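You operate a simulated robot arm through the tools that you are given. There is no shell and no other tool. Be economical: measure what you need, move in short steps, check, and stop when the job is done.

You run a simulated two-armed robot. Do the job below in one go: nothing can be reset, and whatever is moved stays where it is left.

JOB
Put the black roll on the top of the long shelf away on the top of the brown bench. Take the short pipe on the top of the long shelf and put it away on the top of the blue bench. Take the silver nut and put it on top of the green reel. Set the bender lever to 90. Take the wool pad on the top of the blue bench and put it away on the top of the pale bench. Take the brown sleeve and leave it on the top of the brown bench. Put the foam sleeve on the top of the short bench away on the floor of the long steel tray. The order is free. The bender lever goes anticlockwise seen from above, to its stop.

Only the result counts: the job must be done as asked and must still hold three seconds after the hand-in. Knocking over, shifting, dropping, spilling or breaking anything else fails it.

ROBOT AND FRAMES
Two 7-joint arms with two-finger grippers on one trunk, on a base that drives. Base frame: it is fixed to the floor where the robot stands at the start and does not move with it; the origin is under the middle of the robot, x ahead of it, y to its left, z up; the surface under the hand at the start is at about z = 0.78. Lengths are in m, angles in degrees, forces in N, time in s.
The left shoulder is at the start at [0.039, 0.151, 1.101], the right one opposite. With the tool pointing down near the work surface each hand reaches from about 0.2 to 0.74 m from the robot's upright axis, wherever it stands, measured 20 degrees to its own side. Places, roughly: bender lever [3.5, -0.4, 0.9]; black roll (6x6x3 cm) [0.5, 0, 0.8]; brown sleeve (6x3x3 cm) [2.3, 0.2, 0.8]; floor of the long steel tray (180x15 cm) [1.32, -6.16, 1.18]; foam sleeve (15x6x5 cm) [2.8, 3.5, 0.8]; green reel (8x8x6 cm) [6.2, -0.1, 0.8]; short pipe (10x3x3 cm) [0.6, -1, 0.8]; silver nut (4x4x3 cm) [6.2, 0.1, 0.8]; top of the blue bench [3.1, -0.7, 0.9]; top of the brown bench [1.5, 1.6, 0.8]; top of the pale bench [3.3, -3.7, 0.8]; wool pad (14x6x3 cm) [2.9, -0.7, 0.9]. Payload 2.69 kg a hand.
The tool frame of a hand sits at the grasp point between the pads (the TCP): z along the fingers, y along the line on which they close. The tips reach 0.02 m beyond it. Largest opening 0.1 m; the body of the gripper starts 0.063 m behind the TCP.
Orientation is that of the tool frame in the base frame, as a unit quaternion [w, x, y, z]. With the fingers straight down and closing along the base's y, the tool's x points along the base's -x, its y along +y and its z along -z.

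CONTROLS
- The arms move only by the tool send_rows. It takes "left_moves", "right_moves" or both (then of equal length, played together; a hand with none holds still); each is a list of rows, each a list of 7 numbers: the shift along the base's x, y, z in m, then the turn, a rotation vector about the base's x, y, z in degrees, then the opening, from 0 (shut) to 1 (fully open). In form: [[x, y, z, ax, ay, az, jaw], ...]. A call has 1 to 10 rows; each row shifts and turns the commanded pose from where the row before left it. Rows are played at 5 a second. More than 0.05 m and 8.6 degrees between two rows, or a gripper value outside its range, and nothing of the call is played. Where a pose cannot be reached the arm comes as near as it can. A force on the tool above 40 N (or 10 N above the force at the start of the call, whichever is more), or a blocked arm, ends the call early, and 0.2 s more pass. Each finger travels about 0.153 m/s and halts on what it meets, pressing with about 27 N; the grip force reading is that of the motor and also rises with nothing between the fingers. The clock runs only during rows and for 0.2 s after the last one: add rows that do not move to give the fingers time. It gives the time, the measured TCP pose, the force on the tool (base axes), the opening and the grip force at its end, in the units of the frame above (readings bear some noise), with the torque about the TCP (base axes, N m) and any sound that the robot's microphone picked up.
- Cameras (640 x 400 px; columns grow to the right, rows downward): "scene" is now at [0.1157, -0.0533, 1.2641]; the picture's right is [-0.04, -1.00, -0.05], its down [-0.52, 0.06, -0.85] and it looks along [0.85, -0.01, -0.53] (base axes); focal length 262 px, centre (320, 200). "left" rides on the left gripper at [0.07, 0.018, -0.099] in its tool frame; the picture's right is [-0.26, 0.97, 0.00], its down [-0.75, -0.20, -0.63] and it looks along [-0.61, -0.16, 0.78] (tool axes); focal length 230 px, centre (320, 200). "right" rides on the right gripper at [0.07, -0.019, -0.099] in its tool frame; the picture's right is [0.26, 0.97, 0.00], its down [-0.75, 0.20, -0.63] and it looks along [-0.61, 0.16, 0.78] (tool axes); focal length 230 px, centre (320, 200). There is no depth. A picture from a camera that has moved, and an enlarged one, comes with that camera's place and axes in the base frame and with its lens.
- snapshot(camera): a new picture of that camera. The clock stands still meanwhile.
- raise_lower(by): slides the trunk up (or, below 0, down) by that many m; the arms and the scene camera ride with it, the base frame stays. It gives what a move gives, with no picture.
- drive_base(legs): drives the robot by 1 to 6 legs, each [ahead, left, turn to the left] in m, m and degrees, along the robot's own axes; the way and the turn of a leg run together, so that a leg with both is an arc; at most 1.5 m and 180 degrees a leg. The arms and the cameras ride along, it lands a little off, and it stops where it bumps. It gives what a move gives.
- aim_head(pan, tilt): turns the head with the scene camera to pan (to the left, within 80 degrees either way) and tilt (down, from -29 to 69), counted from straight ahead of the robot. It gives what a move gives.
- zoom(camera, box): a new picture of the part [left, top, right, bottom] of that camera's present view, enlarged. The clock stands still meanwhile.
- sign_off(): hands the job in; it is judged then, once.

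Go step by step. Nothing tells you exact positions but the pictures and the camera data: compare them with the known pose of the tool, close in by small moves and look again before you grip or let go. The budget is 196 turns and 172 pictures, counting those below and the enlarged ones. Unless the task says otherwise, let go and move clear before handing in, and close with one line.

The tools are called after "Call:" as a command line: name --argument value ..., lists and objects as JSON in quotes. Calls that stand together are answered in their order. send_rows: Moves the arms, as the interface text tells. Its arguments: {"type":"object","properties":{"left_moves":{"type":"array"},"right_moves":{"type":"array"}},"required":[]} The other tools are called the same way: raise_lower (by) slides the trunk up or down; drive_base (legs) drives the base; aim_head (pan, tilt) turns the head that bears the scene camera; snapshot (camera) takes a picture; zoom (camera, box) takes an enlarged picture of a part of a camera's view; sign_off () hands the job in.

At the start:

```text
time: 0.0
left_position: [0.3136, 0.0993, 1.0311]
left_tool_rot: [0.008, 0.069, 0.99, 0.119]
left_ft_force: [-0.6, 0.1, 0.5]
left_ft_torque: [0.02, 0.04, 0.03]
left_grip_width: 0.0999
left_grip_force: 0.1
right_position: [0.5292, -0.2931, 1.019]
right_tool_rot: [0.007, 0.001, 1.0, 0.025]
right_ft_force: [-0.4, -0.5, -0.1]
right_ft_torque: [0.02, 0.0, 0.0]
right_grip_width: 0.1001
right_grip_force: 0.0
trunk travel left (down, up): [-0.15, 0.173]
robot x, y, heading: [-0.0051, 0.0027, 0.1]
head pan, tilt: [-2.3, 32.4]
```

scene: 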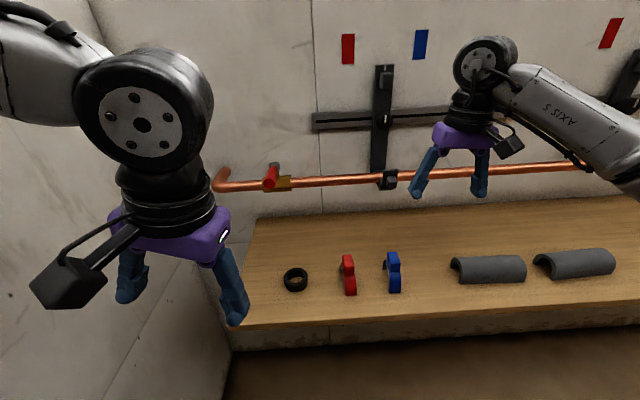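
right: 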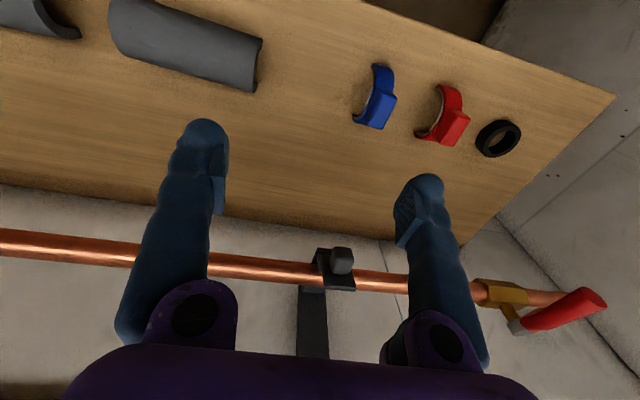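
left: 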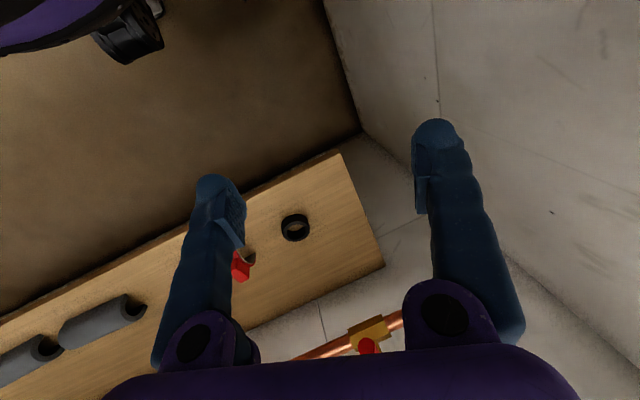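

I see the shelf in front with the black roll at about [0.53, 0.01, 0.79]. First I'll look around to learn the layout.

Call:
aim_head --pan 75 --tilt 15

Call:
snapshot --camera "scene"

Call:
aim_head --pan -70 --tilt 15

Call:
snapshot --camera "scene"

```text
time: 1.5
left_position: [0.3096, 0.103, 1.0285]
left_tool_rot: [0.01, 0.078, 0.989, 0.125]
left_ft_force: [-0.1, 0.6, -0.2]
left_ft_torque: [0.03, -0.03, 0.01]
left_grip_width: 0.1001
left_grip_force: 0.1
right_position: [0.5296, -0.2872, 1.0203]
right_tool_rot: [0.008, 0.001, 1.0, 0.02]
right_ft_force: [0.2, -0.6, 0.9]
right_ft_torque: [-0.03, 0.04, -0.01]
right_grip_width: 0.1001
right_grip_force: 0.0
trunk travel left (down, up): [-0.15, 0.173]
robot x, y, heading: [-0.002, -0.0057, -0.2]
head pan, tilt: [75.0, 15.0]
```

```text
168 pictures are left
camera scene: at [0.0492, 0.0472, 1.295], right [0.97, -0.26, 0.0], down [-0.05, -0.21, -0.98], along [0.26, 0.94, -0.22], focal length 262 px, centre (320, 200)
```

scene: 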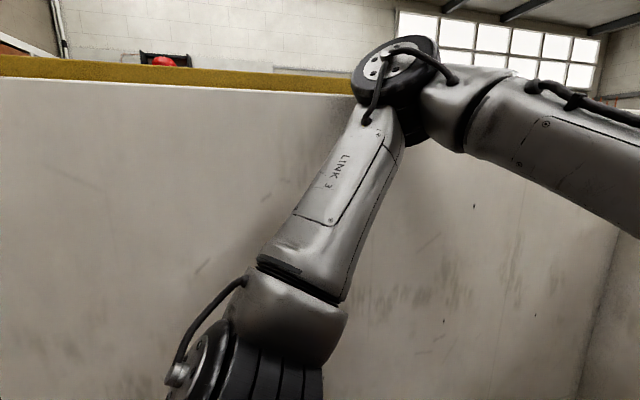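

```text
time: 3.8
left_position: [0.3109, 0.1037, 1.0285]
left_tool_rot: [0.01, 0.078, 0.989, 0.125]
left_ft_force: [-0.5, 0.5, -0.2]
left_ft_torque: [-0.01, -0.02, 0.02]
left_grip_width: 0.0999
left_grip_force: 0.1
right_position: [0.5306, -0.2864, 1.0206]
right_tool_rot: [0.007, 0.001, 1.0, 0.022]
right_ft_force: [0.5, 0.9, 0.0]
right_ft_torque: [0.03, 0.0, -0.01]
right_grip_width: 0.1001
right_grip_force: 0.1
trunk travel left (down, up): [-0.15, 0.173]
robot x, y, heading: [-0.0, -0.001, -0.2]
head pan, tilt: [-70.0, 15.0]
```

```text
167 pictures are left
camera scene: at [0.0578, -0.1305, 1.2883], right [-0.94, -0.34, -0.03], down [-0.07, 0.28, -0.96], along [0.33, -0.9, -0.29], focal length 262 px, centre (320, 200)
```

scene: 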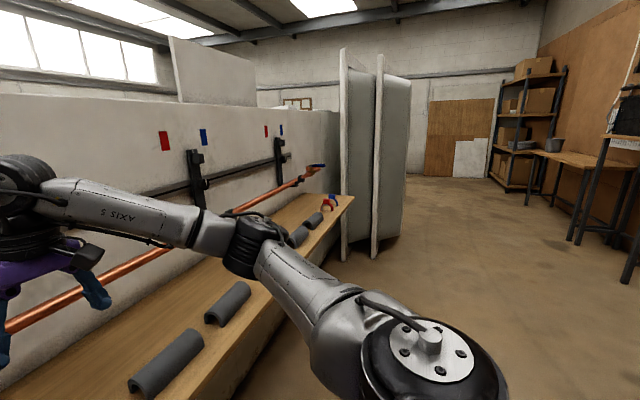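

The shelf runs to the right along a wall; its open end is past y≈-2. Now I straighten the left hand and bring it over the black roll.

Call:
send_rows --left_moves '[[0.0365, -0.016, -0.0165, -2.37, 0.37, 1.5, 1], [0.0365, -0.016, -0.0165, -2.37, 0.37, 1.5, 1], [0.0365, -0.016, -0.0165, -2.37, 0.37, 1.5, 1], [0.0365, -0.016, -0.0165, -2.37, 0.37, 1.5, 1], [0.0365, -0.016, -0.0165, -2.37, 0.37, 1.5, 1], [0.0365, -0.016, -0.0165, -2.37, 0.37, 1.5, 1], [0, 0, 0, 0, 0, 0, 1]]'

Call:
snapshot --camera "left"

Call:
aim_head --pan 0 --tilt 35

Call:
snapshot --camera "scene"

```text
time: 5.4
left_position: [0.5423, 0.0436, 0.9221]
left_tool_rot: [-0.015, -0.009, 0.999, -0.031]
left_ft_force: [0.2, -1.0, -0.5]
left_ft_torque: [-0.03, 0.01, 0.0]
left_grip_width: 0.1002
left_grip_force: 0.1
right_position: [0.5398, -0.2554, 1.0249]
right_tool_rot: [0.0, 0.0, 1.0, 0.0]
right_ft_force: [0.7, 0.2, 0.1]
right_ft_torque: [-0.01, 0.03, -0.01]
right_grip_width: 0.0999
right_grip_force: 0.0
trunk travel left (down, up): [-0.15, 0.173]
robot x, y, heading: [-0.0009, -0.0033, -0.1]
head pan, tilt: [-70.0, 15.0]
```

```text
166 pictures are left
camera left: at [0.4768, 0.0667, 1.0204], right [0.24, 0.97, -0.07], down [0.77, -0.15, 0.62], along [0.59, -0.2, -0.78], focal length 230 px, centre (320, 200)
```

left: 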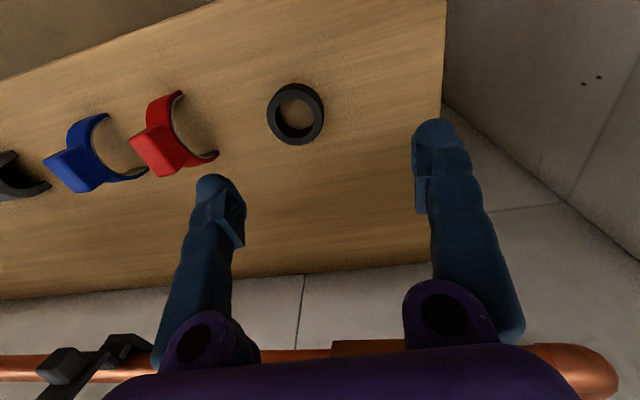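

```text
time: 6.8
left_position: [0.542, 0.0398, 0.9221]
left_tool_rot: [-0.015, -0.006, 0.999, -0.03]
left_ft_force: [0.6, 0.0, 0.5]
left_ft_torque: [-0.01, 0.02, 0.02]
left_grip_width: 0.1002
left_grip_force: 0.2
right_position: [0.5402, -0.2561, 1.0254]
right_tool_rot: [0.0, 0.001, 1.0, 0.0]
right_ft_force: [0.1, -0.1, 0.1]
right_ft_torque: [-0.01, -0.04, 0.01]
right_grip_width: 0.0998
right_grip_force: 0.2
trunk travel left (down, up): [-0.15, 0.173]
robot x, y, heading: [0.0028, -0.0007, -0.1]
head pan, tilt: [0.0, 35.0]
```

```text
165 pictures are left
camera scene: at [0.1281, -0.0015, 1.2597], right [0.0, -1.0, 0.0], down [-0.57, 0.0, -0.82], along [0.82, 0.0, -0.57], focal length 262 px, centre (320, 200)
```

scene: 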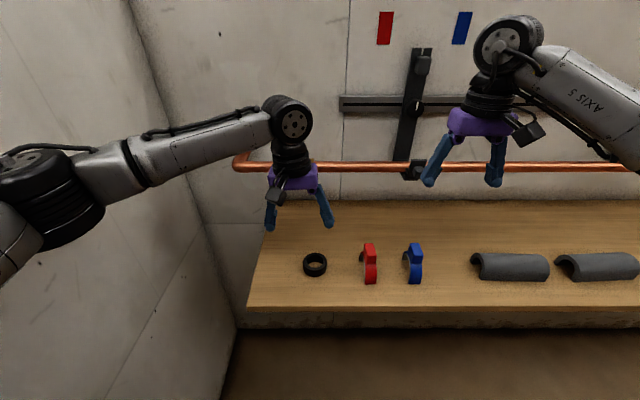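

The ring measures at about [0.539, 0.011]; I align and lower to above the surface.

Call:
send_rows --left_moves '[[-0.003, -0.029, -0.01, 3.4, -1.7, 0, 1], [0, 0, -0.03, 0, 0, 0, 1], [0, 0, -0.03, 0, 0, 0, 1], [0, 0, 0, 0, 0, 0, 1]]'

Call:
snapshot --camera "left"

```text
time: 7.8
left_position: [0.5389, 0.0113, 0.8521]
left_tool_rot: [0.001, -0.007, 1.0, -0.003]
left_ft_force: [-0.1, -0.4, 0.4]
left_ft_torque: [0.0, 0.0, -0.02]
left_grip_width: 0.1
left_grip_force: 0.0
right_position: [0.5399, -0.2562, 1.0255]
right_tool_rot: [0.0, 0.0, 1.0, 0.0]
right_ft_force: [0.0, -0.5, 1.1]
right_ft_torque: [-0.06, -0.03, 0.0]
right_grip_width: 0.1001
right_grip_force: 0.1
trunk travel left (down, up): [-0.15, 0.173]
robot x, y, heading: [-0.0008, 0.0005, 0.1]
head pan, tilt: [0.0, 35.0]
```

```text
164 pictures are left
camera left: at [0.4706, 0.0301, 0.9506], right [0.25, 0.97, 0.0], down [0.75, -0.19, 0.63], along [0.61, -0.16, -0.78], focal length 230 px, centre (320, 200)
```

left: 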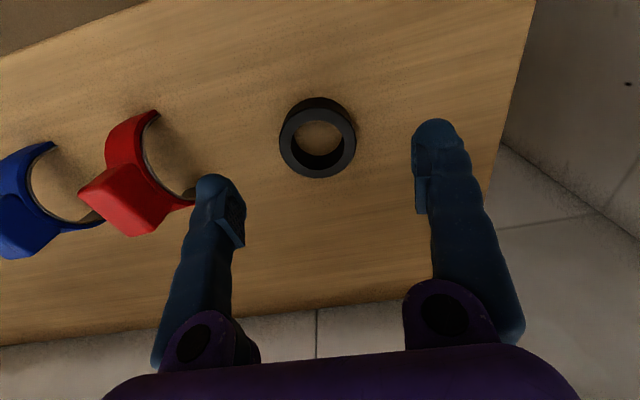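

Centered on the ring, with the red clamp clear. I lower and close.

Call:
send_rows --left_moves '[[-0.001, 0, -0.025, 0, 0, 0, 1], [0, 0, -0.022, 0, 0, 0, 1], [0, 0, 0, 0, 0, 0, 1], [0, 0, 0, 0, 0, 0, 0], [0, 0, 0, 0, 0, 0, 0], [0, 0, 0, 0, 0, 0, 0]]'

```text
time: 9.2
left_position: [0.5372, 0.01, 0.8067]
left_tool_rot: [0.001, -0.006, 1.0, -0.002]
left_ft_force: [0.6, -0.7, 1.3]
left_ft_torque: [0.0, -0.01, -0.03]
left_grip_width: 0.0526
left_grip_force: 26.8
right_position: [0.5398, -0.2573, 1.0251]
right_tool_rot: [0.001, 0.001, 1.0, -0.001]
right_ft_force: [0.6, 0.5, 0.1]
right_ft_torque: [-0.02, -0.02, 0.02]
right_grip_width: 0.1001
right_grip_force: 0.0
trunk travel left (down, up): [-0.15, 0.173]
robot x, y, heading: [0.0004, -0.0005, -0.2]
head pan, tilt: [0.0, 35.0]
```

The ring is gripped (5.3 cm). I lift it, tuck the left hand in, and check.

Call:
send_rows --left_moves '[[0, 0, 0.03, 0, 0, 0, 0], [0, 0, 0.045, 0, 0, 0, 0], [0, 0, 0.045, 0, 0, 0, 0], [-0.03, 0.015, 0.03, 0, 0, 0, 0], [-0.04, 0.025, 0.01, 0, 0, 0, 0], [-0.04, 0.025, 0, 0, 0, 0, 0], [-0.04, 0.025, 0, 0, 0, 0, 0], [-0.04, 0.02, 0, 0, 0, 0, 0]]' --right_moves '[[0, 0, 0.02, 0, 0, 0, 1], [-0.03, 0, 0, 0, 0, 0, 1], [-0.04, 0, 0, 0, 0, 0, 1], [-0.04, 0, 0, 0, 0, 0, 1], [-0.03, 0, 0, 0, 0, 0, 1], [0, 0, 0, 0, 0, 0, 1], [0, 0, 0, 0, 0, 0, 1], [0, 0, 0, 0, 0, 0, 1]]'

Call:
snapshot --camera "left"

```text
time: 11.1
left_position: [0.3142, 0.0499, 0.9763]
left_tool_rot: [-0.002, 0.076, 0.997, -0.01]
left_ft_force: [0.2, 0.1, -1.2]
left_ft_torque: [0.01, 0.04, 0.02]
left_grip_width: 0.0528
left_grip_force: 26.7
right_position: [0.388, -0.2833, 1.0443]
right_tool_rot: [0.005, 0.005, 1.0, 0.01]
right_ft_force: [0.3, 0.5, -0.3]
right_ft_torque: [0.04, -0.02, -0.03]
right_grip_width: 0.1
right_grip_force: 0.0
trunk travel left (down, up): [-0.15, 0.173]
robot x, y, heading: [-0.0026, -0.009, -0.8]
head pan, tilt: [0.0, 35.0]
stopped in row 8 (left hand): the arm was blocked; the commanded pose is now the measured one
```

```text
163 pictures are left
camera left: at [0.25, 0.0808, 1.0738], right [0.4, 0.92, -0.02], down [0.71, -0.3, 0.63], along [0.57, -0.27, -0.77], focal length 230 px, centre (320, 200)
```

left: 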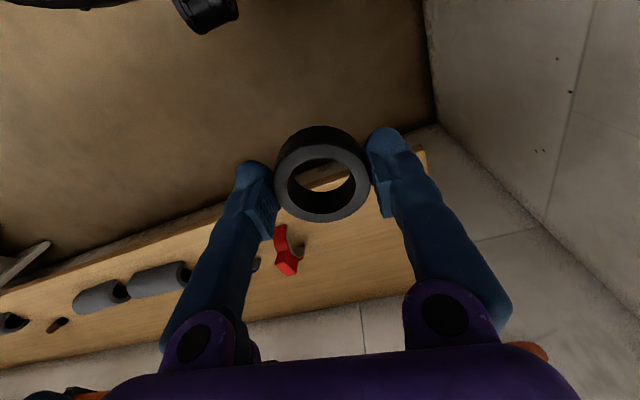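

The ring is held firmly, but the left elbow probably met the side wall, so I slide the base right toward the pipe and look.

Call:
drive_base --legs '[[0, -0.8, 0.8]]'

Call:
snapshot --camera "scene"

Call:
snapshot --camera "right"

```text
time: 11.8
left_position: [0.3158, 0.0486, 0.9727]
left_tool_rot: [-0.001, 0.082, 0.997, -0.014]
left_ft_force: [0.8, 0.0, -0.3]
left_ft_torque: [-0.01, 0.01, 0.0]
left_grip_width: 0.0524
left_grip_force: 27.5
right_position: [0.3903, -0.2804, 1.0431]
right_tool_rot: [0.003, 0.008, 1.0, 0.005]
right_ft_force: [-1.3, 0.2, -0.4]
right_ft_torque: [0.06, 0.01, -0.03]
right_grip_width: 0.1002
right_grip_force: 0.0
trunk travel left (down, up): [-0.15, 0.173]
robot x, y, heading: [-0.0023, -0.0108, -0.6]
head pan, tilt: [0.0, 35.0]
stopped in leg 1: the robot was blocked; the commanded pose is now the measured one
```

```text
162 pictures are left
camera scene: at [0.1208, -0.0234, 1.2602], right [-0.01, -1.0, -0.01], down [-0.57, 0.02, -0.82], along [0.82, -0.01, -0.57], focal length 262 px, centre (320, 200)
```

scene: 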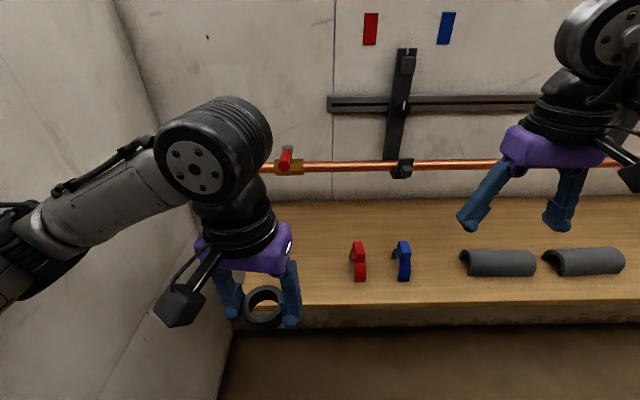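

```text
161 pictures are left
camera right: at [0.3202, -0.3007, 1.1417], right [-0.24, 0.97, 0.01], down [0.75, 0.18, 0.64], along [0.61, 0.16, -0.77], focal length 230 px, centre (320, 200)
```

right: 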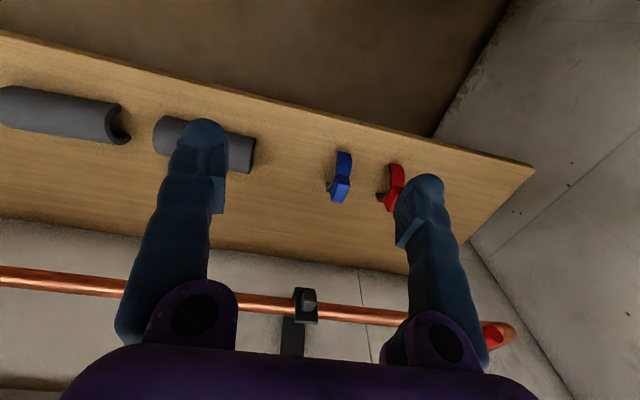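

The base is blocked by the left elbow on the wall; I extend the left hand a bit forward to release it, then drive right without turning.

Call:
send_rows --left_moves '[[0.03, -0.005, 0.0, 0, 0, 0, 0], [0.03, 0, 0, 0, 0, 0, 0], [0.03, 0, 0.0, 0, 0, 0, 0], [0.02, 0, 0.0, 0, 0, 0, 0]]'

Call:
drive_base --legs '[[0, -0.3, 0], [0, -0.5, 0]]'

Call:
snapshot --camera "scene"

```text
time: 12.8
left_position: [0.4341, 0.0509, 0.9705]
left_tool_rot: [-0.004, 0.08, 0.997, -0.017]
left_ft_force: [-0.3, -0.1, -0.4]
left_ft_torque: [-0.05, -0.04, 0.0]
left_grip_width: 0.0529
left_grip_force: 27.4
right_position: [0.3974, -0.2751, 1.042]
right_tool_rot: [-0.002, 0.006, 1.0, 0.003]
right_ft_force: [-0.1, -0.2, -0.4]
right_ft_torque: [-0.03, 0.0, 0.03]
right_grip_width: 0.1001
right_grip_force: 0.0
trunk travel left (down, up): [-0.15, 0.173]
robot x, y, heading: [-0.0038, -0.0109, -0.5]
head pan, tilt: [0.0, 35.0]
```

```text
time: 20.6
left_position: [0.4147, -0.7628, 0.9703]
left_tool_rot: [-0.003, 0.09, 0.996, -0.019]
left_ft_force: [-0.1, -0.3, -0.4]
left_ft_torque: [-0.02, 0.02, 0.0]
left_grip_width: 0.0524
left_grip_force: 27.0
right_position: [0.3708, -1.0878, 1.0439]
right_tool_rot: [0.0, 0.018, 1.0, 0.0]
right_ft_force: [0.2, -0.3, 0.5]
right_ft_torque: [0.0, -0.02, -0.03]
right_grip_width: 0.0998
right_grip_force: 0.0
trunk travel left (down, up): [-0.15, 0.173]
robot x, y, heading: [-0.0194, -0.8188, -2.3]
head pan, tilt: [0.0, 35.0]
```

```text
160 pictures are left
camera scene: at [0.1082, -0.8225, 1.2597], right [-0.04, -1.0, 0.0], down [-0.57, 0.02, -0.82], along [0.82, -0.03, -0.57], focal length 262 px, centre (320, 200)
```

scene: 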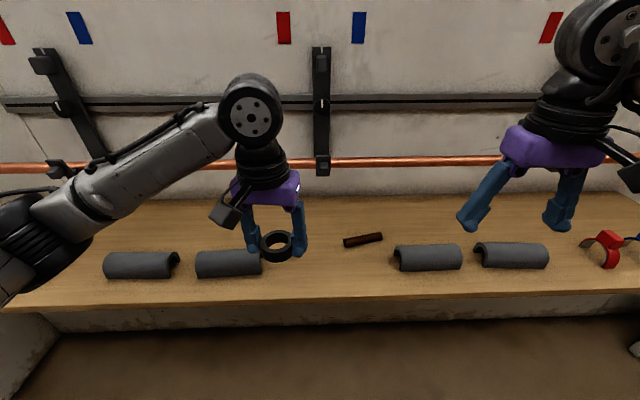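

The pipe lies at about [0.597, -0.951], nearly along y. I bring the right hand over it, turned about 77° so it closes across the pipe.

Call:
send_rows --right_moves '[[0.0226, 0.0137, -0.011, 0, 0, -7.7, 1], [0.0226, 0.0137, -0.011, 0, 0, -7.7, 1], [0.0226, 0.0137, -0.011, 0, 0, -7.7, 1], [0.0226, 0.0137, -0.011, 0, 0, -7.7, 1], [0.0226, 0.0137, -0.011, 0, 0, -7.7, 1], [0.0226, 0.0137, -0.011, 0, 0, -7.7, 1], [0.0226, 0.0137, -0.011, 0, 0, -7.7, 1], [0.0226, 0.0137, -0.011, 0, 0, -7.7, 1], [0.0226, 0.0137, -0.011, 0, 0, -7.7, 1], [0.0226, 0.0137, -0.011, 0, 0, -7.7, 1]]'

Call:
snapshot --camera "right"

```text
time: 22.8
left_position: [0.4158, -0.7626, 0.9706]
left_tool_rot: [-0.004, 0.09, 0.996, -0.019]
left_ft_force: [0.6, -0.4, 0.4]
left_ft_torque: [0.0, 0.0, 0.01]
left_grip_width: 0.0527
left_grip_force: 26.4
right_position: [0.5964, -0.9522, 0.9324]
right_tool_rot: [0.002, 0.637, 0.771, 0.0]
right_ft_force: [0.1, -0.6, 0.5]
right_ft_torque: [-0.02, -0.01, 0.03]
right_grip_width: 0.1
right_grip_force: 0.0
trunk travel left (down, up): [-0.15, 0.173]
robot x, y, heading: [-0.0223, -0.818, -1.7]
head pan, tilt: [0.0, 35.0]
```

```text
159 pictures are left
camera right: at [0.566, -0.8873, 1.0325], right [0.9, 0.44, 0.0], down [0.34, -0.7, 0.63], along [0.27, -0.57, -0.78], focal length 230 px, centre (320, 200)
```

right: 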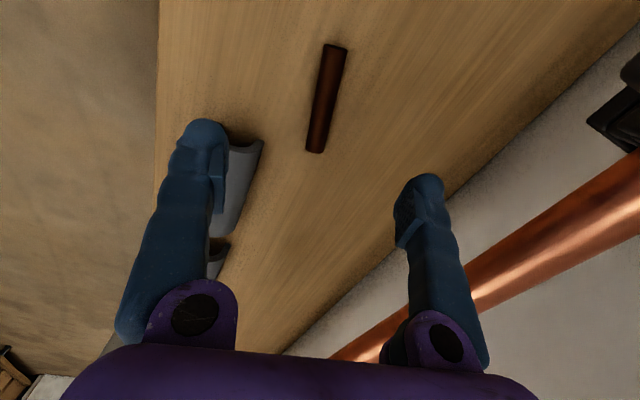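

The pipe center is at [0.599, -0.950], so a 5° turn is needed. Then I descend to grasp.

Call:
send_rows --right_moves '[[0.0025, 0.002, -0.03, 0, 0, 5, 1], [0, 0, -0.04, 0, 0, 0, 1], [0, 0, -0.035, 0, 0, 0, 1], [0, 0, -0.024, 0, 0, 0, 1], [0, 0, 0, 0, 0, 0, 1], [0, 0, 0, 0, 0, 0, 0], [0, 0, 0, 0, 0, 0, 0], [0, 0, 0, 0, 0, 0, 0], [0, 0, 0, 0, 0, 0, 0]]'

Call:
snapshot --camera "right"

```text
time: 24.8
left_position: [0.4147, -0.7632, 0.9698]
left_tool_rot: [-0.003, 0.09, 0.996, -0.019]
left_ft_force: [-0.2, -0.1, -1.4]
left_ft_torque: [0.02, 0.03, 0.01]
left_grip_width: 0.0527
left_grip_force: 27.4
right_position: [0.597, -0.9484, 0.8049]
right_tool_rot: [0.0, 0.602, 0.799, 0.0]
right_ft_force: [0.8, 0.3, -0.3]
right_ft_torque: [0.04, 0.01, -0.01]
right_grip_width: 0.0189
right_grip_force: 26.6
trunk travel left (down, up): [-0.15, 0.173]
robot x, y, heading: [-0.0167, -0.8194, -2.1]
head pan, tilt: [0.0, 35.0]
```

```text
158 pictures are left
camera right: at [0.5615, -0.8869, 0.9037], right [0.86, 0.51, 0.0], down [0.4, -0.67, 0.63], along [0.32, -0.54, -0.78], focal length 230 px, centre (320, 200)
```

right: 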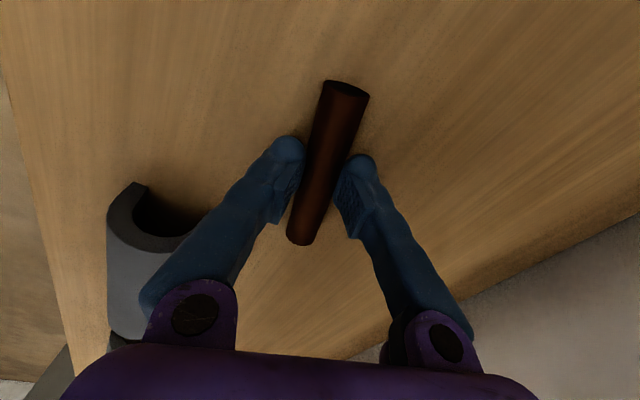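

The pipe is held at 1.9 cm. I lift it, tuck the right hand, then back off from the shelf and turn right to see the route.

Call:
send_rows --right_moves '[[0, 0, 0.03, 0, 0, 0, 0], [0, 0, 0.045, 0, 0, 0, 0], [0, 0, 0.045, 0, 0, 0, 0], [-0.03, -0.015, 0.035, 0, 0, 0, 0], [-0.04, -0.015, 0.02, 0, 0, 4, 0], [-0.04, -0.015, 0, 0, 0, 7, 0], [-0.04, -0.015, 0, 0, 0, 7, 0], [-0.03, -0.015, 0, 0, 0, 7, 0]]'

Call:
drive_base --legs '[[-0.5, 0, 0], [0, 0, -88]]'

Call:
aim_head --pan 0 --tilt 15

Call:
snapshot --camera "scene"

```text
time: 26.6
left_position: [0.415, -0.7644, 0.9705]
left_tool_rot: [-0.004, 0.09, 0.996, -0.019]
left_ft_force: [0.6, 0.9, 0.4]
left_ft_torque: [0.0, 0.0, 0.02]
left_grip_width: 0.0528
left_grip_force: 26.4
right_position: [0.4173, -1.0232, 0.9813]
right_tool_rot: [-0.001, 0.413, 0.911, 0.001]
right_ft_force: [0.2, 0.2, -0.8]
right_ft_torque: [0.0, 0.0, -0.03]
right_grip_width: 0.0191
right_grip_force: 27.1
trunk travel left (down, up): [-0.15, 0.173]
robot x, y, heading: [-0.0178, -0.8197, -2.1]
head pan, tilt: [0.0, 35.0]
```

```text
time: 33.3
left_position: [-0.4534, -1.2334, 0.9694]
left_tool_rot: [-0.016, 0.76, 0.65, -0.011]
left_ft_force: [0.0, -0.5, -0.9]
left_ft_torque: [0.02, 0.04, -0.01]
left_grip_width: 0.0524
left_grip_force: 27.4
right_position: [-0.7135, -1.241, 0.9819]
right_tool_rot: [0.0, 0.932, 0.361, 0.0]
right_ft_force: [-0.2, -0.2, -0.6]
right_ft_torque: [-0.01, -0.05, 0.01]
right_grip_width: 0.0189
right_grip_force: 26.7
trunk travel left (down, up): [-0.15, 0.173]
robot x, y, heading: [-0.517, -0.7988, -90.6]
head pan, tilt: [0.0, 35.0]
```

```text
time: 34.1
left_position: [-0.4531, -1.2334, 0.9695]
left_tool_rot: [-0.015, 0.76, 0.65, -0.012]
left_ft_force: [-0.4, 0.2, -0.1]
left_ft_torque: [-0.02, 0.0, 0.01]
left_grip_width: 0.0529
left_grip_force: 26.7
right_position: [-0.7119, -1.242, 0.9813]
right_tool_rot: [0.0, 0.933, 0.361, 0.0]
right_ft_force: [0.0, 0.6, -0.7]
right_ft_torque: [0.01, 0.01, 0.02]
right_grip_width: 0.0188
right_grip_force: 26.8
trunk travel left (down, up): [-0.15, 0.173]
robot x, y, heading: [-0.519, -0.7979, -90.7]
head pan, tilt: [0.0, 15.0]
```

```text
157 pictures are left
camera scene: at [-0.5186, -0.933, 1.2916], right [-1.0, 0.01, 0.0], down [0.0, 0.26, -0.97], along [-0.01, -0.97, -0.26], focal length 262 px, centre (320, 200)
```

scene: 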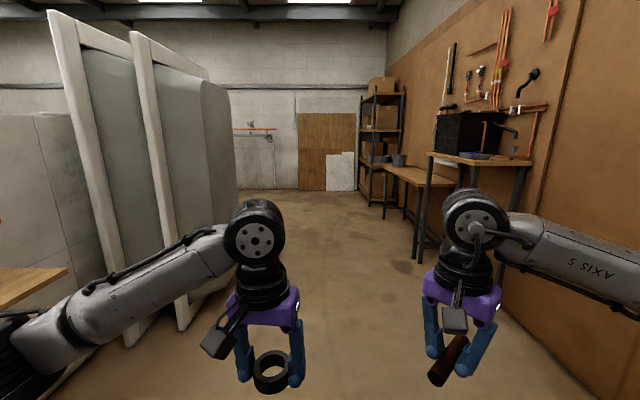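

There is an open corridor past the panels. I drive along it and look to the left.

Call:
drive_base --legs '[[1.4, 0, 0], [0.9, 0, 0]]'

Call:
aim_head --pan 60 --tilt 12

Call:
snapshot --camera "scene"

```text
time: 45.4
left_position: [-0.5311, -3.5223, 0.9696]
left_tool_rot: [-0.016, 0.77, 0.638, -0.011]
left_ft_force: [0.2, 0.1, 0.0]
left_ft_torque: [-0.02, 0.01, 0.02]
left_grip_width: 0.0529
left_grip_force: 26.7
right_position: [-0.7908, -3.524, 0.9814]
right_tool_rot: [0.001, 0.938, 0.347, 0.0]
right_ft_force: [-0.3, 0.2, -1.2]
right_ft_torque: [-0.04, -0.01, 0.0]
right_grip_width: 0.0191
right_grip_force: 27.1
trunk travel left (down, up): [-0.15, 0.173]
robot x, y, heading: [-0.5828, -3.0868, -92.4]
head pan, tilt: [0.0, 15.0]
```

```text
time: 46.7
left_position: [-0.5303, -3.5228, 0.9693]
left_tool_rot: [-0.016, 0.77, 0.638, -0.011]
left_ft_force: [-0.2, 0.0, -0.9]
left_ft_torque: [-0.03, 0.01, -0.01]
left_grip_width: 0.0529
left_grip_force: 27.1
right_position: [-0.7907, -3.5257, 0.9818]
right_tool_rot: [0.0, 0.938, 0.347, 0.0]
right_ft_force: [0.6, 0.2, 0.2]
right_ft_torque: [0.01, 0.01, -0.01]
right_grip_width: 0.0189
right_grip_force: 27.0
trunk travel left (down, up): [-0.15, 0.173]
robot x, y, heading: [-0.584, -3.0911, -92.5]
head pan, tilt: [60.0, 12.0]
```

```text
156 pictures are left
camera scene: at [-0.5052, -3.1774, 1.2966], right [-0.54, -0.84, 0.0], down [-0.18, 0.11, -0.98], along [0.83, -0.53, -0.21], focal length 262 px, centre (320, 200)
```

scene: 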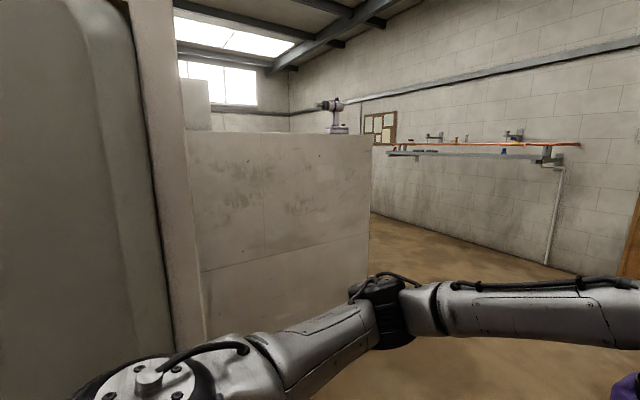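

A partition block extends to the left; the steel tray is on the far wall. I drive further on and look left again.

Call:
drive_base --legs '[[1.3, 0, 2.5]]'

Call:
aim_head --pan 75 --tilt 12

Call:
snapshot --camera "scene"

```text
time: 53.1
left_position: [-0.5361, -4.8052, 0.9691]
left_tool_rot: [-0.016, 0.755, 0.655, -0.011]
left_ft_force: [0.7, 0.0, 0.3]
left_ft_torque: [0.01, 0.01, 0.0]
left_grip_width: 0.0527
left_grip_force: 27.4
right_position: [-0.7958, -4.8183, 0.9809]
right_tool_rot: [0.0, 0.93, 0.368, 0.0]
right_ft_force: [0.9, 0.1, -0.2]
right_ft_torque: [0.03, -0.02, 0.0]
right_grip_width: 0.0189
right_grip_force: 26.8
trunk travel left (down, up): [-0.15, 0.173]
robot x, y, heading: [-0.6081, -4.372, -90.0]
head pan, tilt: [60.0, 12.0]
```

```text
time: 53.9
left_position: [-0.5362, -4.8046, 0.9702]
left_tool_rot: [-0.016, 0.755, 0.656, -0.011]
left_ft_force: [0.7, -0.4, -0.7]
left_ft_torque: [-0.02, 0.05, 0.0]
left_grip_width: 0.0526
left_grip_force: 27.6
right_position: [-0.7955, -4.8179, 0.9814]
right_tool_rot: [0.0, 0.93, 0.368, -0.001]
right_ft_force: [-1.0, -0.8, -0.6]
right_ft_torque: [-0.02, 0.01, 0.0]
right_grip_width: 0.0189
right_grip_force: 27.1
trunk travel left (down, up): [-0.15, 0.173]
robot x, y, heading: [-0.6075, -4.37, -89.7]
head pan, tilt: [75.0, 12.0]
```

```text
155 pictures are left
camera scene: at [-0.5168, -4.4364, 1.2966], right [-0.26, -0.97, 0.0], down [-0.2, 0.05, -0.98], along [0.95, -0.25, -0.21], focal length 262 px, centre (320, 200)
```

scene: 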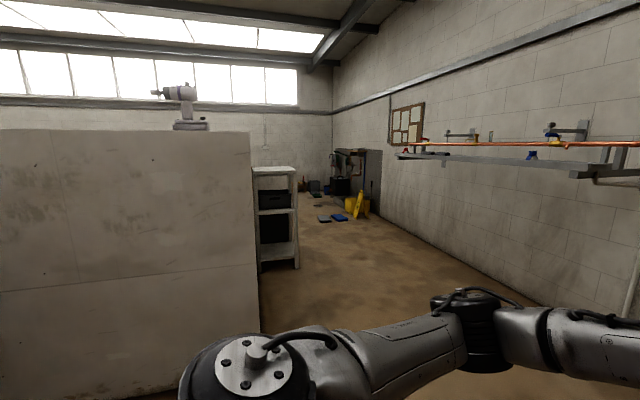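

The passage runs along the tray wall at y≈-5.4. I drive there, turn to face +x and look.

Call:
drive_base --legs '[[1.05, 0, 0], [0, 0, 90], [1.2, 0, 0]]'

Call:
aim_head --pan 0 --tilt 12

Call:
snapshot --camera "scene"

Call:
aim_head --pan -55 --tilt 12

Call:
snapshot --camera "scene"

```text
time: 68.7
left_position: [1.0078, -5.3381, 0.9702]
left_tool_rot: [-0.004, 0.073, 0.997, -0.019]
left_ft_force: [-0.2, 0.1, -0.2]
left_ft_torque: [0.0, -0.03, 0.01]
left_grip_width: 0.0528
left_grip_force: 26.8
right_position: [1.0188, -5.5979, 0.9807]
right_tool_rot: [0.0, 0.399, 0.917, -0.001]
right_ft_force: [-0.5, -0.6, -0.7]
right_ft_torque: [0.0, 0.01, 0.0]
right_grip_width: 0.019
right_grip_force: 26.8
trunk travel left (down, up): [-0.15, 0.173]
robot x, y, heading: [0.5741, -5.4096, -0.2]
head pan, tilt: [75.0, 12.0]
```

```text
time: 70.2
left_position: [1.0078, -5.3381, 0.9701]
left_tool_rot: [-0.003, 0.075, 0.997, -0.019]
left_ft_force: [-0.1, -0.9, 0.1]
left_ft_torque: [-0.01, -0.01, 0.0]
left_grip_width: 0.0524
left_grip_force: 26.8
right_position: [1.0192, -5.597, 0.9815]
right_tool_rot: [0.0, 0.399, 0.917, -0.001]
right_ft_force: [-0.5, 0.2, 0.0]
right_ft_torque: [0.0, -0.01, 0.02]
right_grip_width: 0.0188
right_grip_force: 27.1
trunk travel left (down, up): [-0.15, 0.173]
robot x, y, heading: [0.5722, -5.405, -0.2]
head pan, tilt: [0.0, 12.0]
```

```text
154 pictures are left
camera scene: at [0.7075, -5.4077, 1.2966], right [0.0, -1.0, 0.0], down [-0.21, 0.0, -0.98], along [0.98, 0.0, -0.21], focal length 262 px, centre (320, 200)
```

scene: 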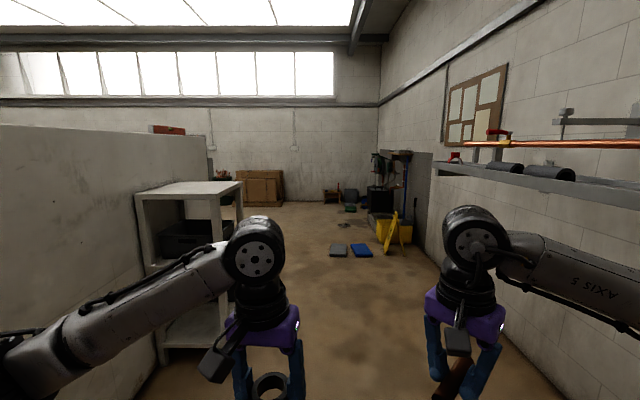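

```text
time: 71.4
left_position: [1.0071, -5.3381, 0.97]
left_tool_rot: [-0.003, 0.074, 0.997, -0.019]
left_ft_force: [-0.8, -0.3, -0.4]
left_ft_torque: [-0.02, 0.04, -0.03]
left_grip_width: 0.0526
left_grip_force: 26.5
right_position: [1.0194, -5.5978, 0.9812]
right_tool_rot: [0.0, 0.399, 0.917, 0.0]
right_ft_force: [0.2, -0.2, -0.7]
right_ft_torque: [0.03, -0.01, 0.05]
right_grip_width: 0.019
right_grip_force: 27.3
trunk travel left (down, up): [-0.15, 0.173]
robot x, y, heading: [0.5704, -5.4073, -0.3]
head pan, tilt: [-55.0, 12.0]
```

```text
153 pictures are left
camera scene: at [0.6676, -5.484, 1.2966], right [-0.82, -0.57, 0.0], down [-0.12, 0.17, -0.98], along [0.56, -0.8, -0.21], focal length 262 px, centre (320, 200)
```

scene: 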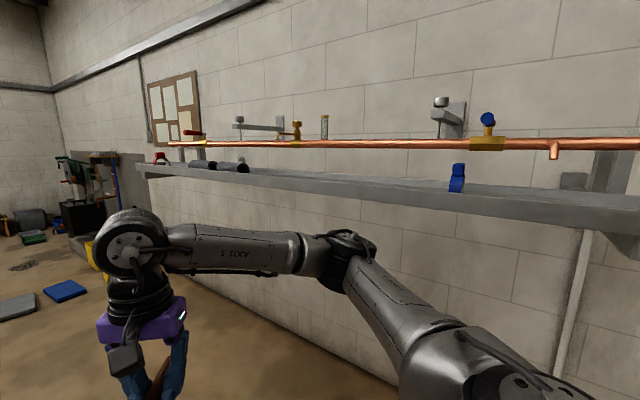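

The tray with free space around x≈1.2 is on my right; a white unit is ahead left. I go on past the unit and look left.

Call:
drive_base --legs '[[1.3, 0, 0], [0.95, 0, 0]]'

Call:
aim_head --pan 70 --tilt 12

Call:
snapshot --camera "scene"

Call:
aim_head --pan 10 --tilt 12

Call:
snapshot --camera "scene"

```text
time: 82.7
left_position: [3.2895, -5.3892, 0.9689]
left_tool_rot: [-0.004, 0.09, 0.996, -0.019]
left_ft_force: [0.3, -0.9, 0.7]
left_ft_torque: [-0.01, 0.03, -0.03]
left_grip_width: 0.0526
left_grip_force: 26.7
right_position: [3.2906, -5.6498, 0.9814]
right_tool_rot: [0.0, 0.415, 0.91, 0.0]
right_ft_force: [-0.2, -0.2, -1.4]
right_ft_torque: [-0.02, 0.01, 0.01]
right_grip_width: 0.0188
right_grip_force: 26.9
trunk travel left (down, up): [-0.15, 0.173]
robot x, y, heading: [2.8497, -5.4453, -2.2]
head pan, tilt: [-55.0, 12.0]
```

```text
time: 84.7
left_position: [3.2872, -5.39, 0.9701]
left_tool_rot: [-0.003, 0.09, 0.996, -0.019]
left_ft_force: [0.1, 0.1, 0.6]
left_ft_torque: [-0.01, -0.04, -0.01]
left_grip_width: 0.0526
left_grip_force: 26.8
right_position: [3.2915, -5.6511, 0.9812]
right_tool_rot: [-0.001, 0.416, 0.909, 0.0]
right_ft_force: [0.4, 0.7, -0.7]
right_ft_torque: [0.01, 0.01, 0.01]
right_grip_width: 0.0187
right_grip_force: 27.3
trunk travel left (down, up): [-0.15, 0.173]
robot x, y, heading: [2.8516, -5.4425, -2.1]
head pan, tilt: [70.0, 12.0]
```

```text
152 pictures are left
camera scene: at [2.9281, -5.3589, 1.2966], right [0.93, -0.38, 0.0], down [-0.08, -0.19, -0.98], along [0.37, 0.91, -0.21], focal length 262 px, centre (320, 200)
```

scene: 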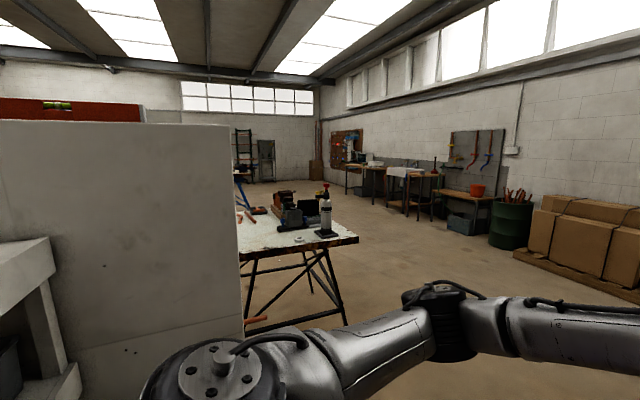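

```text
time: 86.0
left_position: [3.2882, -5.3898, 0.9702]
left_tool_rot: [-0.004, 0.091, 0.996, -0.019]
left_ft_force: [-0.5, 0.1, 0.0]
left_ft_torque: [-0.02, 0.02, -0.02]
left_grip_width: 0.0528
left_grip_force: 26.9
right_position: [3.2916, -5.6502, 0.9811]
right_tool_rot: [0.0, 0.416, 0.909, 0.001]
right_ft_force: [0.0, 0.3, -0.5]
right_ft_torque: [-0.02, -0.01, -0.01]
right_grip_width: 0.0189
right_grip_force: 26.5
trunk travel left (down, up): [-0.15, 0.173]
robot x, y, heading: [2.8528, -5.4436, -2.1]
head pan, tilt: [10.0, 12.0]
```

```text
151 pictures are left
camera scene: at [2.9853, -5.4324, 1.2966], right [0.14, -0.99, 0.0], down [-0.21, -0.03, -0.98], along [0.97, 0.14, -0.21], focal length 262 px, centre (320, 200)
```

scene: 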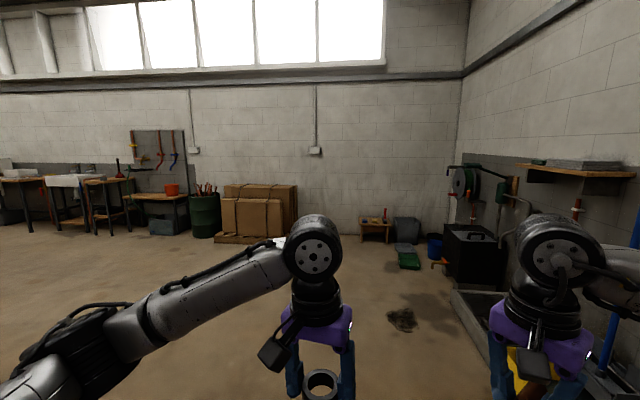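

The pale bench spans roughly x 2.9–3.6 with its near edge at y≈-4.2. I go diagonally clear of floor mats, then turn north along x≈4.3.

Call:
drive_base --legs '[[0.3, 0.45, 2], [1.15, 0.05, 0], [0, 0, 90]]'

Call:
aim_head --pan 15 --tilt 12

Call:
snapshot --camera "scene"

```text
time: 89.2
left_position: [3.5181, -5.1515, 0.9694]
left_tool_rot: [-0.003, 0.084, 0.996, -0.019]
left_ft_force: [-0.5, 0.0, -1.2]
left_ft_torque: [0.0, 0.01, 0.01]
left_grip_width: 0.0528
left_grip_force: 27.2
right_position: [3.5253, -5.4119, 0.9807]
right_tool_rot: [-0.001, 0.408, 0.913, -0.001]
right_ft_force: [0.8, 0.6, -0.5]
right_ft_torque: [0.01, -0.01, -0.04]
right_grip_width: 0.0189
right_grip_force: 27.1
trunk travel left (down, up): [-0.15, 0.173]
robot x, y, heading: [3.0828, -5.2144, -1.5]
head pan, tilt: [10.0, 12.0]
stopped in leg 1: the robot was blocked; the commanded pose is now the measured one
```

```text
time: 89.8
left_position: [3.5179, -5.1513, 0.97]
left_tool_rot: [-0.003, 0.083, 0.996, -0.019]
left_ft_force: [-0.9, -0.4, -1.1]
left_ft_torque: [-0.03, 0.04, 0.01]
left_grip_width: 0.0526
left_grip_force: 26.8
right_position: [3.525, -5.411, 0.9821]
right_tool_rot: [0.0, 0.409, 0.912, 0.0]
right_ft_force: [0.1, -0.3, -0.2]
right_ft_torque: [0.0, 0.0, -0.02]
right_grip_width: 0.0188
right_grip_force: 26.9
trunk travel left (down, up): [-0.15, 0.173]
robot x, y, heading: [3.0833, -5.2109, -1.4]
head pan, tilt: [15.0, 12.0]
```

```text
150 pictures are left
camera scene: at [3.214, -5.1903, 1.2966], right [0.24, -0.97, 0.0], down [-0.2, -0.05, -0.98], along [0.95, 0.23, -0.21], focal length 262 px, centre (320, 200)
```

scene: 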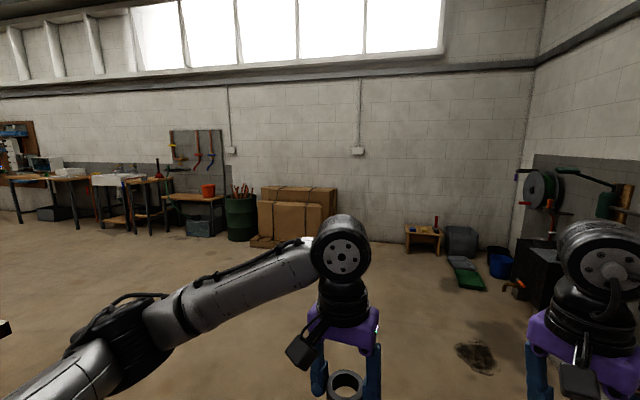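

Something blocked the base; I look down to the left to see what.

Call:
aim_head --pan 78 --tilt 40

Call:
snapshot --camera "scene"

Call:
aim_head --pan 25 --tilt 60

Call:
snapshot --camera "scene"

```text
time: 91.2
left_position: [3.5163, -5.1504, 0.9699]
left_tool_rot: [-0.002, 0.084, 0.996, -0.019]
left_ft_force: [0.5, 0.0, 0.1]
left_ft_torque: [-0.03, 0.0, 0.01]
left_grip_width: 0.0529
left_grip_force: 27.6
right_position: [3.5238, -5.4119, 0.9823]
right_tool_rot: [0.0, 0.408, 0.913, -0.001]
right_ft_force: [-0.2, 1.0, -1.2]
right_ft_torque: [-0.01, 0.01, 0.02]
right_grip_width: 0.0189
right_grip_force: 26.7
trunk travel left (down, up): [-0.15, 0.173]
robot x, y, heading: [3.0865, -5.211, -1.2]
head pan, tilt: [78.0, 40.0]
```

```text
149 pictures are left
camera scene: at [3.1428, -5.1296, 1.2522], right [0.97, -0.23, 0.0], down [-0.15, -0.63, -0.77], along [0.18, 0.75, -0.64], focal length 262 px, centre (320, 200)
```

scene: 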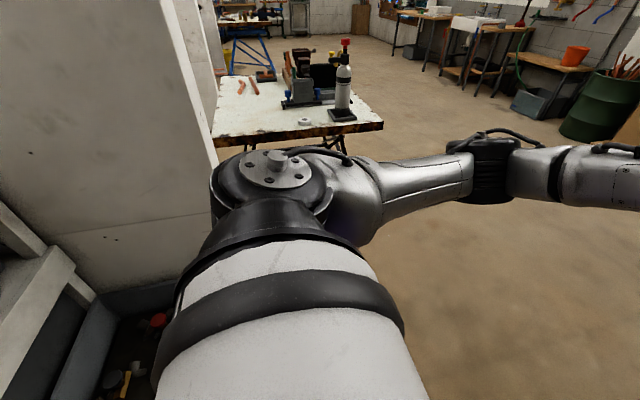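

```text
time: 92.4
left_position: [3.5164, -5.1511, 0.97]
left_tool_rot: [-0.004, 0.084, 0.996, -0.019]
left_ft_force: [-0.4, 0.1, -0.2]
left_ft_torque: [0.03, 0.02, 0.03]
left_grip_width: 0.0528
left_grip_force: 27.1
right_position: [3.5238, -5.4119, 0.9809]
right_tool_rot: [-0.001, 0.409, 0.913, 0.0]
right_ft_force: [-0.5, 0.5, -0.6]
right_ft_torque: [-0.01, -0.01, 0.04]
right_grip_width: 0.0191
right_grip_force: 27.4
trunk travel left (down, up): [-0.15, 0.173]
robot x, y, heading: [3.0812, -5.2117, -1.3]
head pan, tilt: [25.0, 60.0]
```

```text
148 pictures are left
camera scene: at [3.1842, -5.1854, 1.2254], right [0.4, -0.92, 0.0], down [-0.79, -0.35, -0.5], along [0.46, 0.2, -0.87], focal length 262 px, centre (320, 200)
```

scene: 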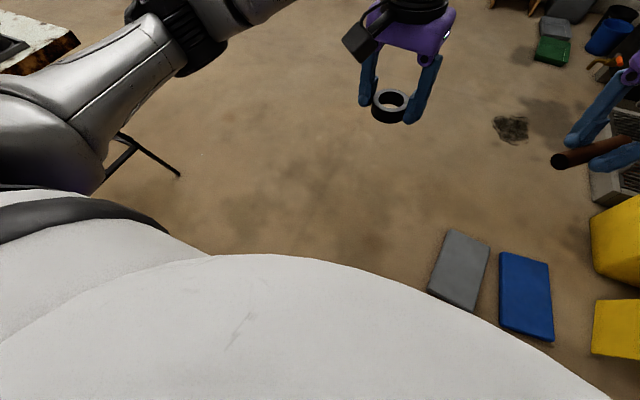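

No clear obstacle is visible near the base; I try driving straight forward in a small leg.

Call:
drive_base --legs '[[0.25, 0, 0]]'

Call:
aim_head --pan 80 --tilt 62

Call:
snapshot --camera "scene"

```text
time: 94.2
left_position: [3.7687, -5.1583, 0.9699]
left_tool_rot: [-0.004, 0.085, 0.996, -0.019]
left_ft_force: [-0.2, -0.2, -0.4]
left_ft_torque: [0.01, 0.02, -0.01]
left_grip_width: 0.0525
left_grip_force: 27.1
right_position: [3.7737, -5.4196, 0.981]
right_tool_rot: [-0.001, 0.41, 0.912, 0.0]
right_ft_force: [0.2, 0.6, -0.8]
right_ft_torque: [-0.01, 0.02, 0.0]
right_grip_width: 0.019
right_grip_force: 26.4
trunk travel left (down, up): [-0.15, 0.173]
robot x, y, heading: [3.3352, -5.2161, -1.4]
head pan, tilt: [25.0, 60.0]
```

```text
time: 95.4
left_position: [3.7666, -5.1574, 0.9701]
left_tool_rot: [-0.003, 0.084, 0.996, -0.019]
left_ft_force: [0.8, 0.2, -1.1]
left_ft_torque: [0.0, 0.0, 0.01]
left_grip_width: 0.0529
left_grip_force: 27.4
right_position: [3.7735, -5.4179, 0.9807]
right_tool_rot: [0.001, 0.41, 0.912, 0.0]
right_ft_force: [-0.3, -0.1, -0.5]
right_ft_torque: [0.0, -0.01, -0.03]
right_grip_width: 0.0189
right_grip_force: 27.1
trunk travel left (down, up): [-0.15, 0.173]
robot x, y, heading: [3.3319, -5.2167, -1.1]
head pan, tilt: [80.0, 62.0]
```

```text
147 pictures are left
camera scene: at [3.3855, -5.1549, 1.2231], right [0.98, -0.2, 0.0], down [-0.18, -0.87, -0.47], along [0.09, 0.46, -0.88], focal length 262 px, centre (320, 200)
```

scene: 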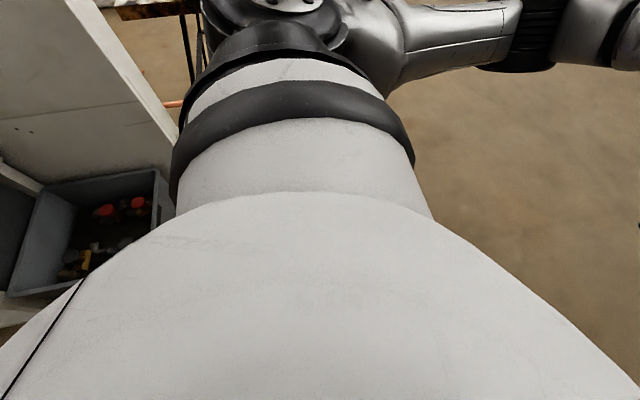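

There's a crate on the floor at rear left that I touched lightly; I'm past it now. I slide left, go forward, and turn.

Call:
drive_base --legs '[[0.1, 0.1, 0], [0.1, 0.22, 0], [0.8, 0.0, 0], [0, 0, 91]]'

Call:
aim_head --pan 15 --tilt 12

Call:
snapshot --camera "scene"

```text
time: 106.9
left_position: [4.2593, -4.4955, 0.9697]
left_tool_rot: [0.012, -0.659, 0.751, -0.016]
left_ft_force: [0.4, 0.4, -0.5]
left_ft_torque: [0.0, 0.0, -0.04]
left_grip_width: 0.0529
left_grip_force: 27.1
right_position: [4.5197, -4.4766, 0.9826]
right_tool_rot: [0.0, -0.375, 0.927, 0.0]
right_ft_force: [0.1, 0.5, -0.9]
right_ft_torque: [-0.03, 0.03, 0.04]
right_grip_width: 0.019
right_grip_force: 27.0
trunk travel left (down, up): [-0.15, 0.173]
robot x, y, heading: [4.3356, -4.926, 90.8]
head pan, tilt: [80.0, 62.0]
```

```text
time: 108.3
left_position: [4.2603, -4.4955, 0.9697]
left_tool_rot: [0.011, -0.66, 0.751, -0.016]
left_ft_force: [0.5, -0.7, 0.5]
left_ft_torque: [0.02, -0.01, 0.01]
left_grip_width: 0.0525
left_grip_force: 26.5
right_position: [4.5196, -4.4784, 0.9806]
right_tool_rot: [0.0, -0.375, 0.927, 0.0]
right_ft_force: [-0.1, 0.5, -0.2]
right_ft_torque: [-0.02, 0.0, 0.01]
right_grip_width: 0.0191
right_grip_force: 26.8
trunk travel left (down, up): [-0.15, 0.173]
robot x, y, heading: [4.3389, -4.9221, 90.9]
head pan, tilt: [15.0, 12.0]
```

```text
146 pictures are left
camera scene: at [4.3106, -4.797, 1.2965], right [0.96, 0.28, 0.0], down [0.06, -0.2, -0.98], along [-0.27, 0.94, -0.21], focal length 262 px, centre (320, 200)
```

scene: 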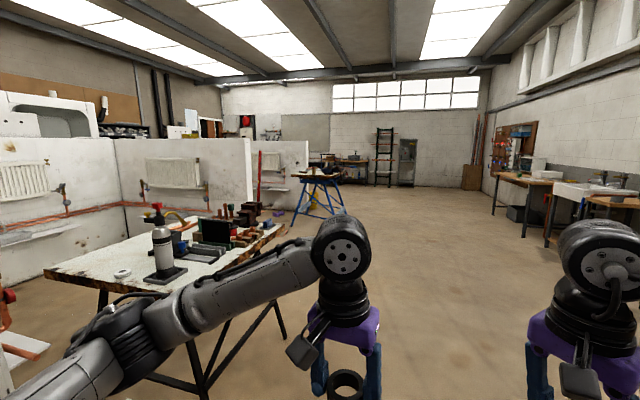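

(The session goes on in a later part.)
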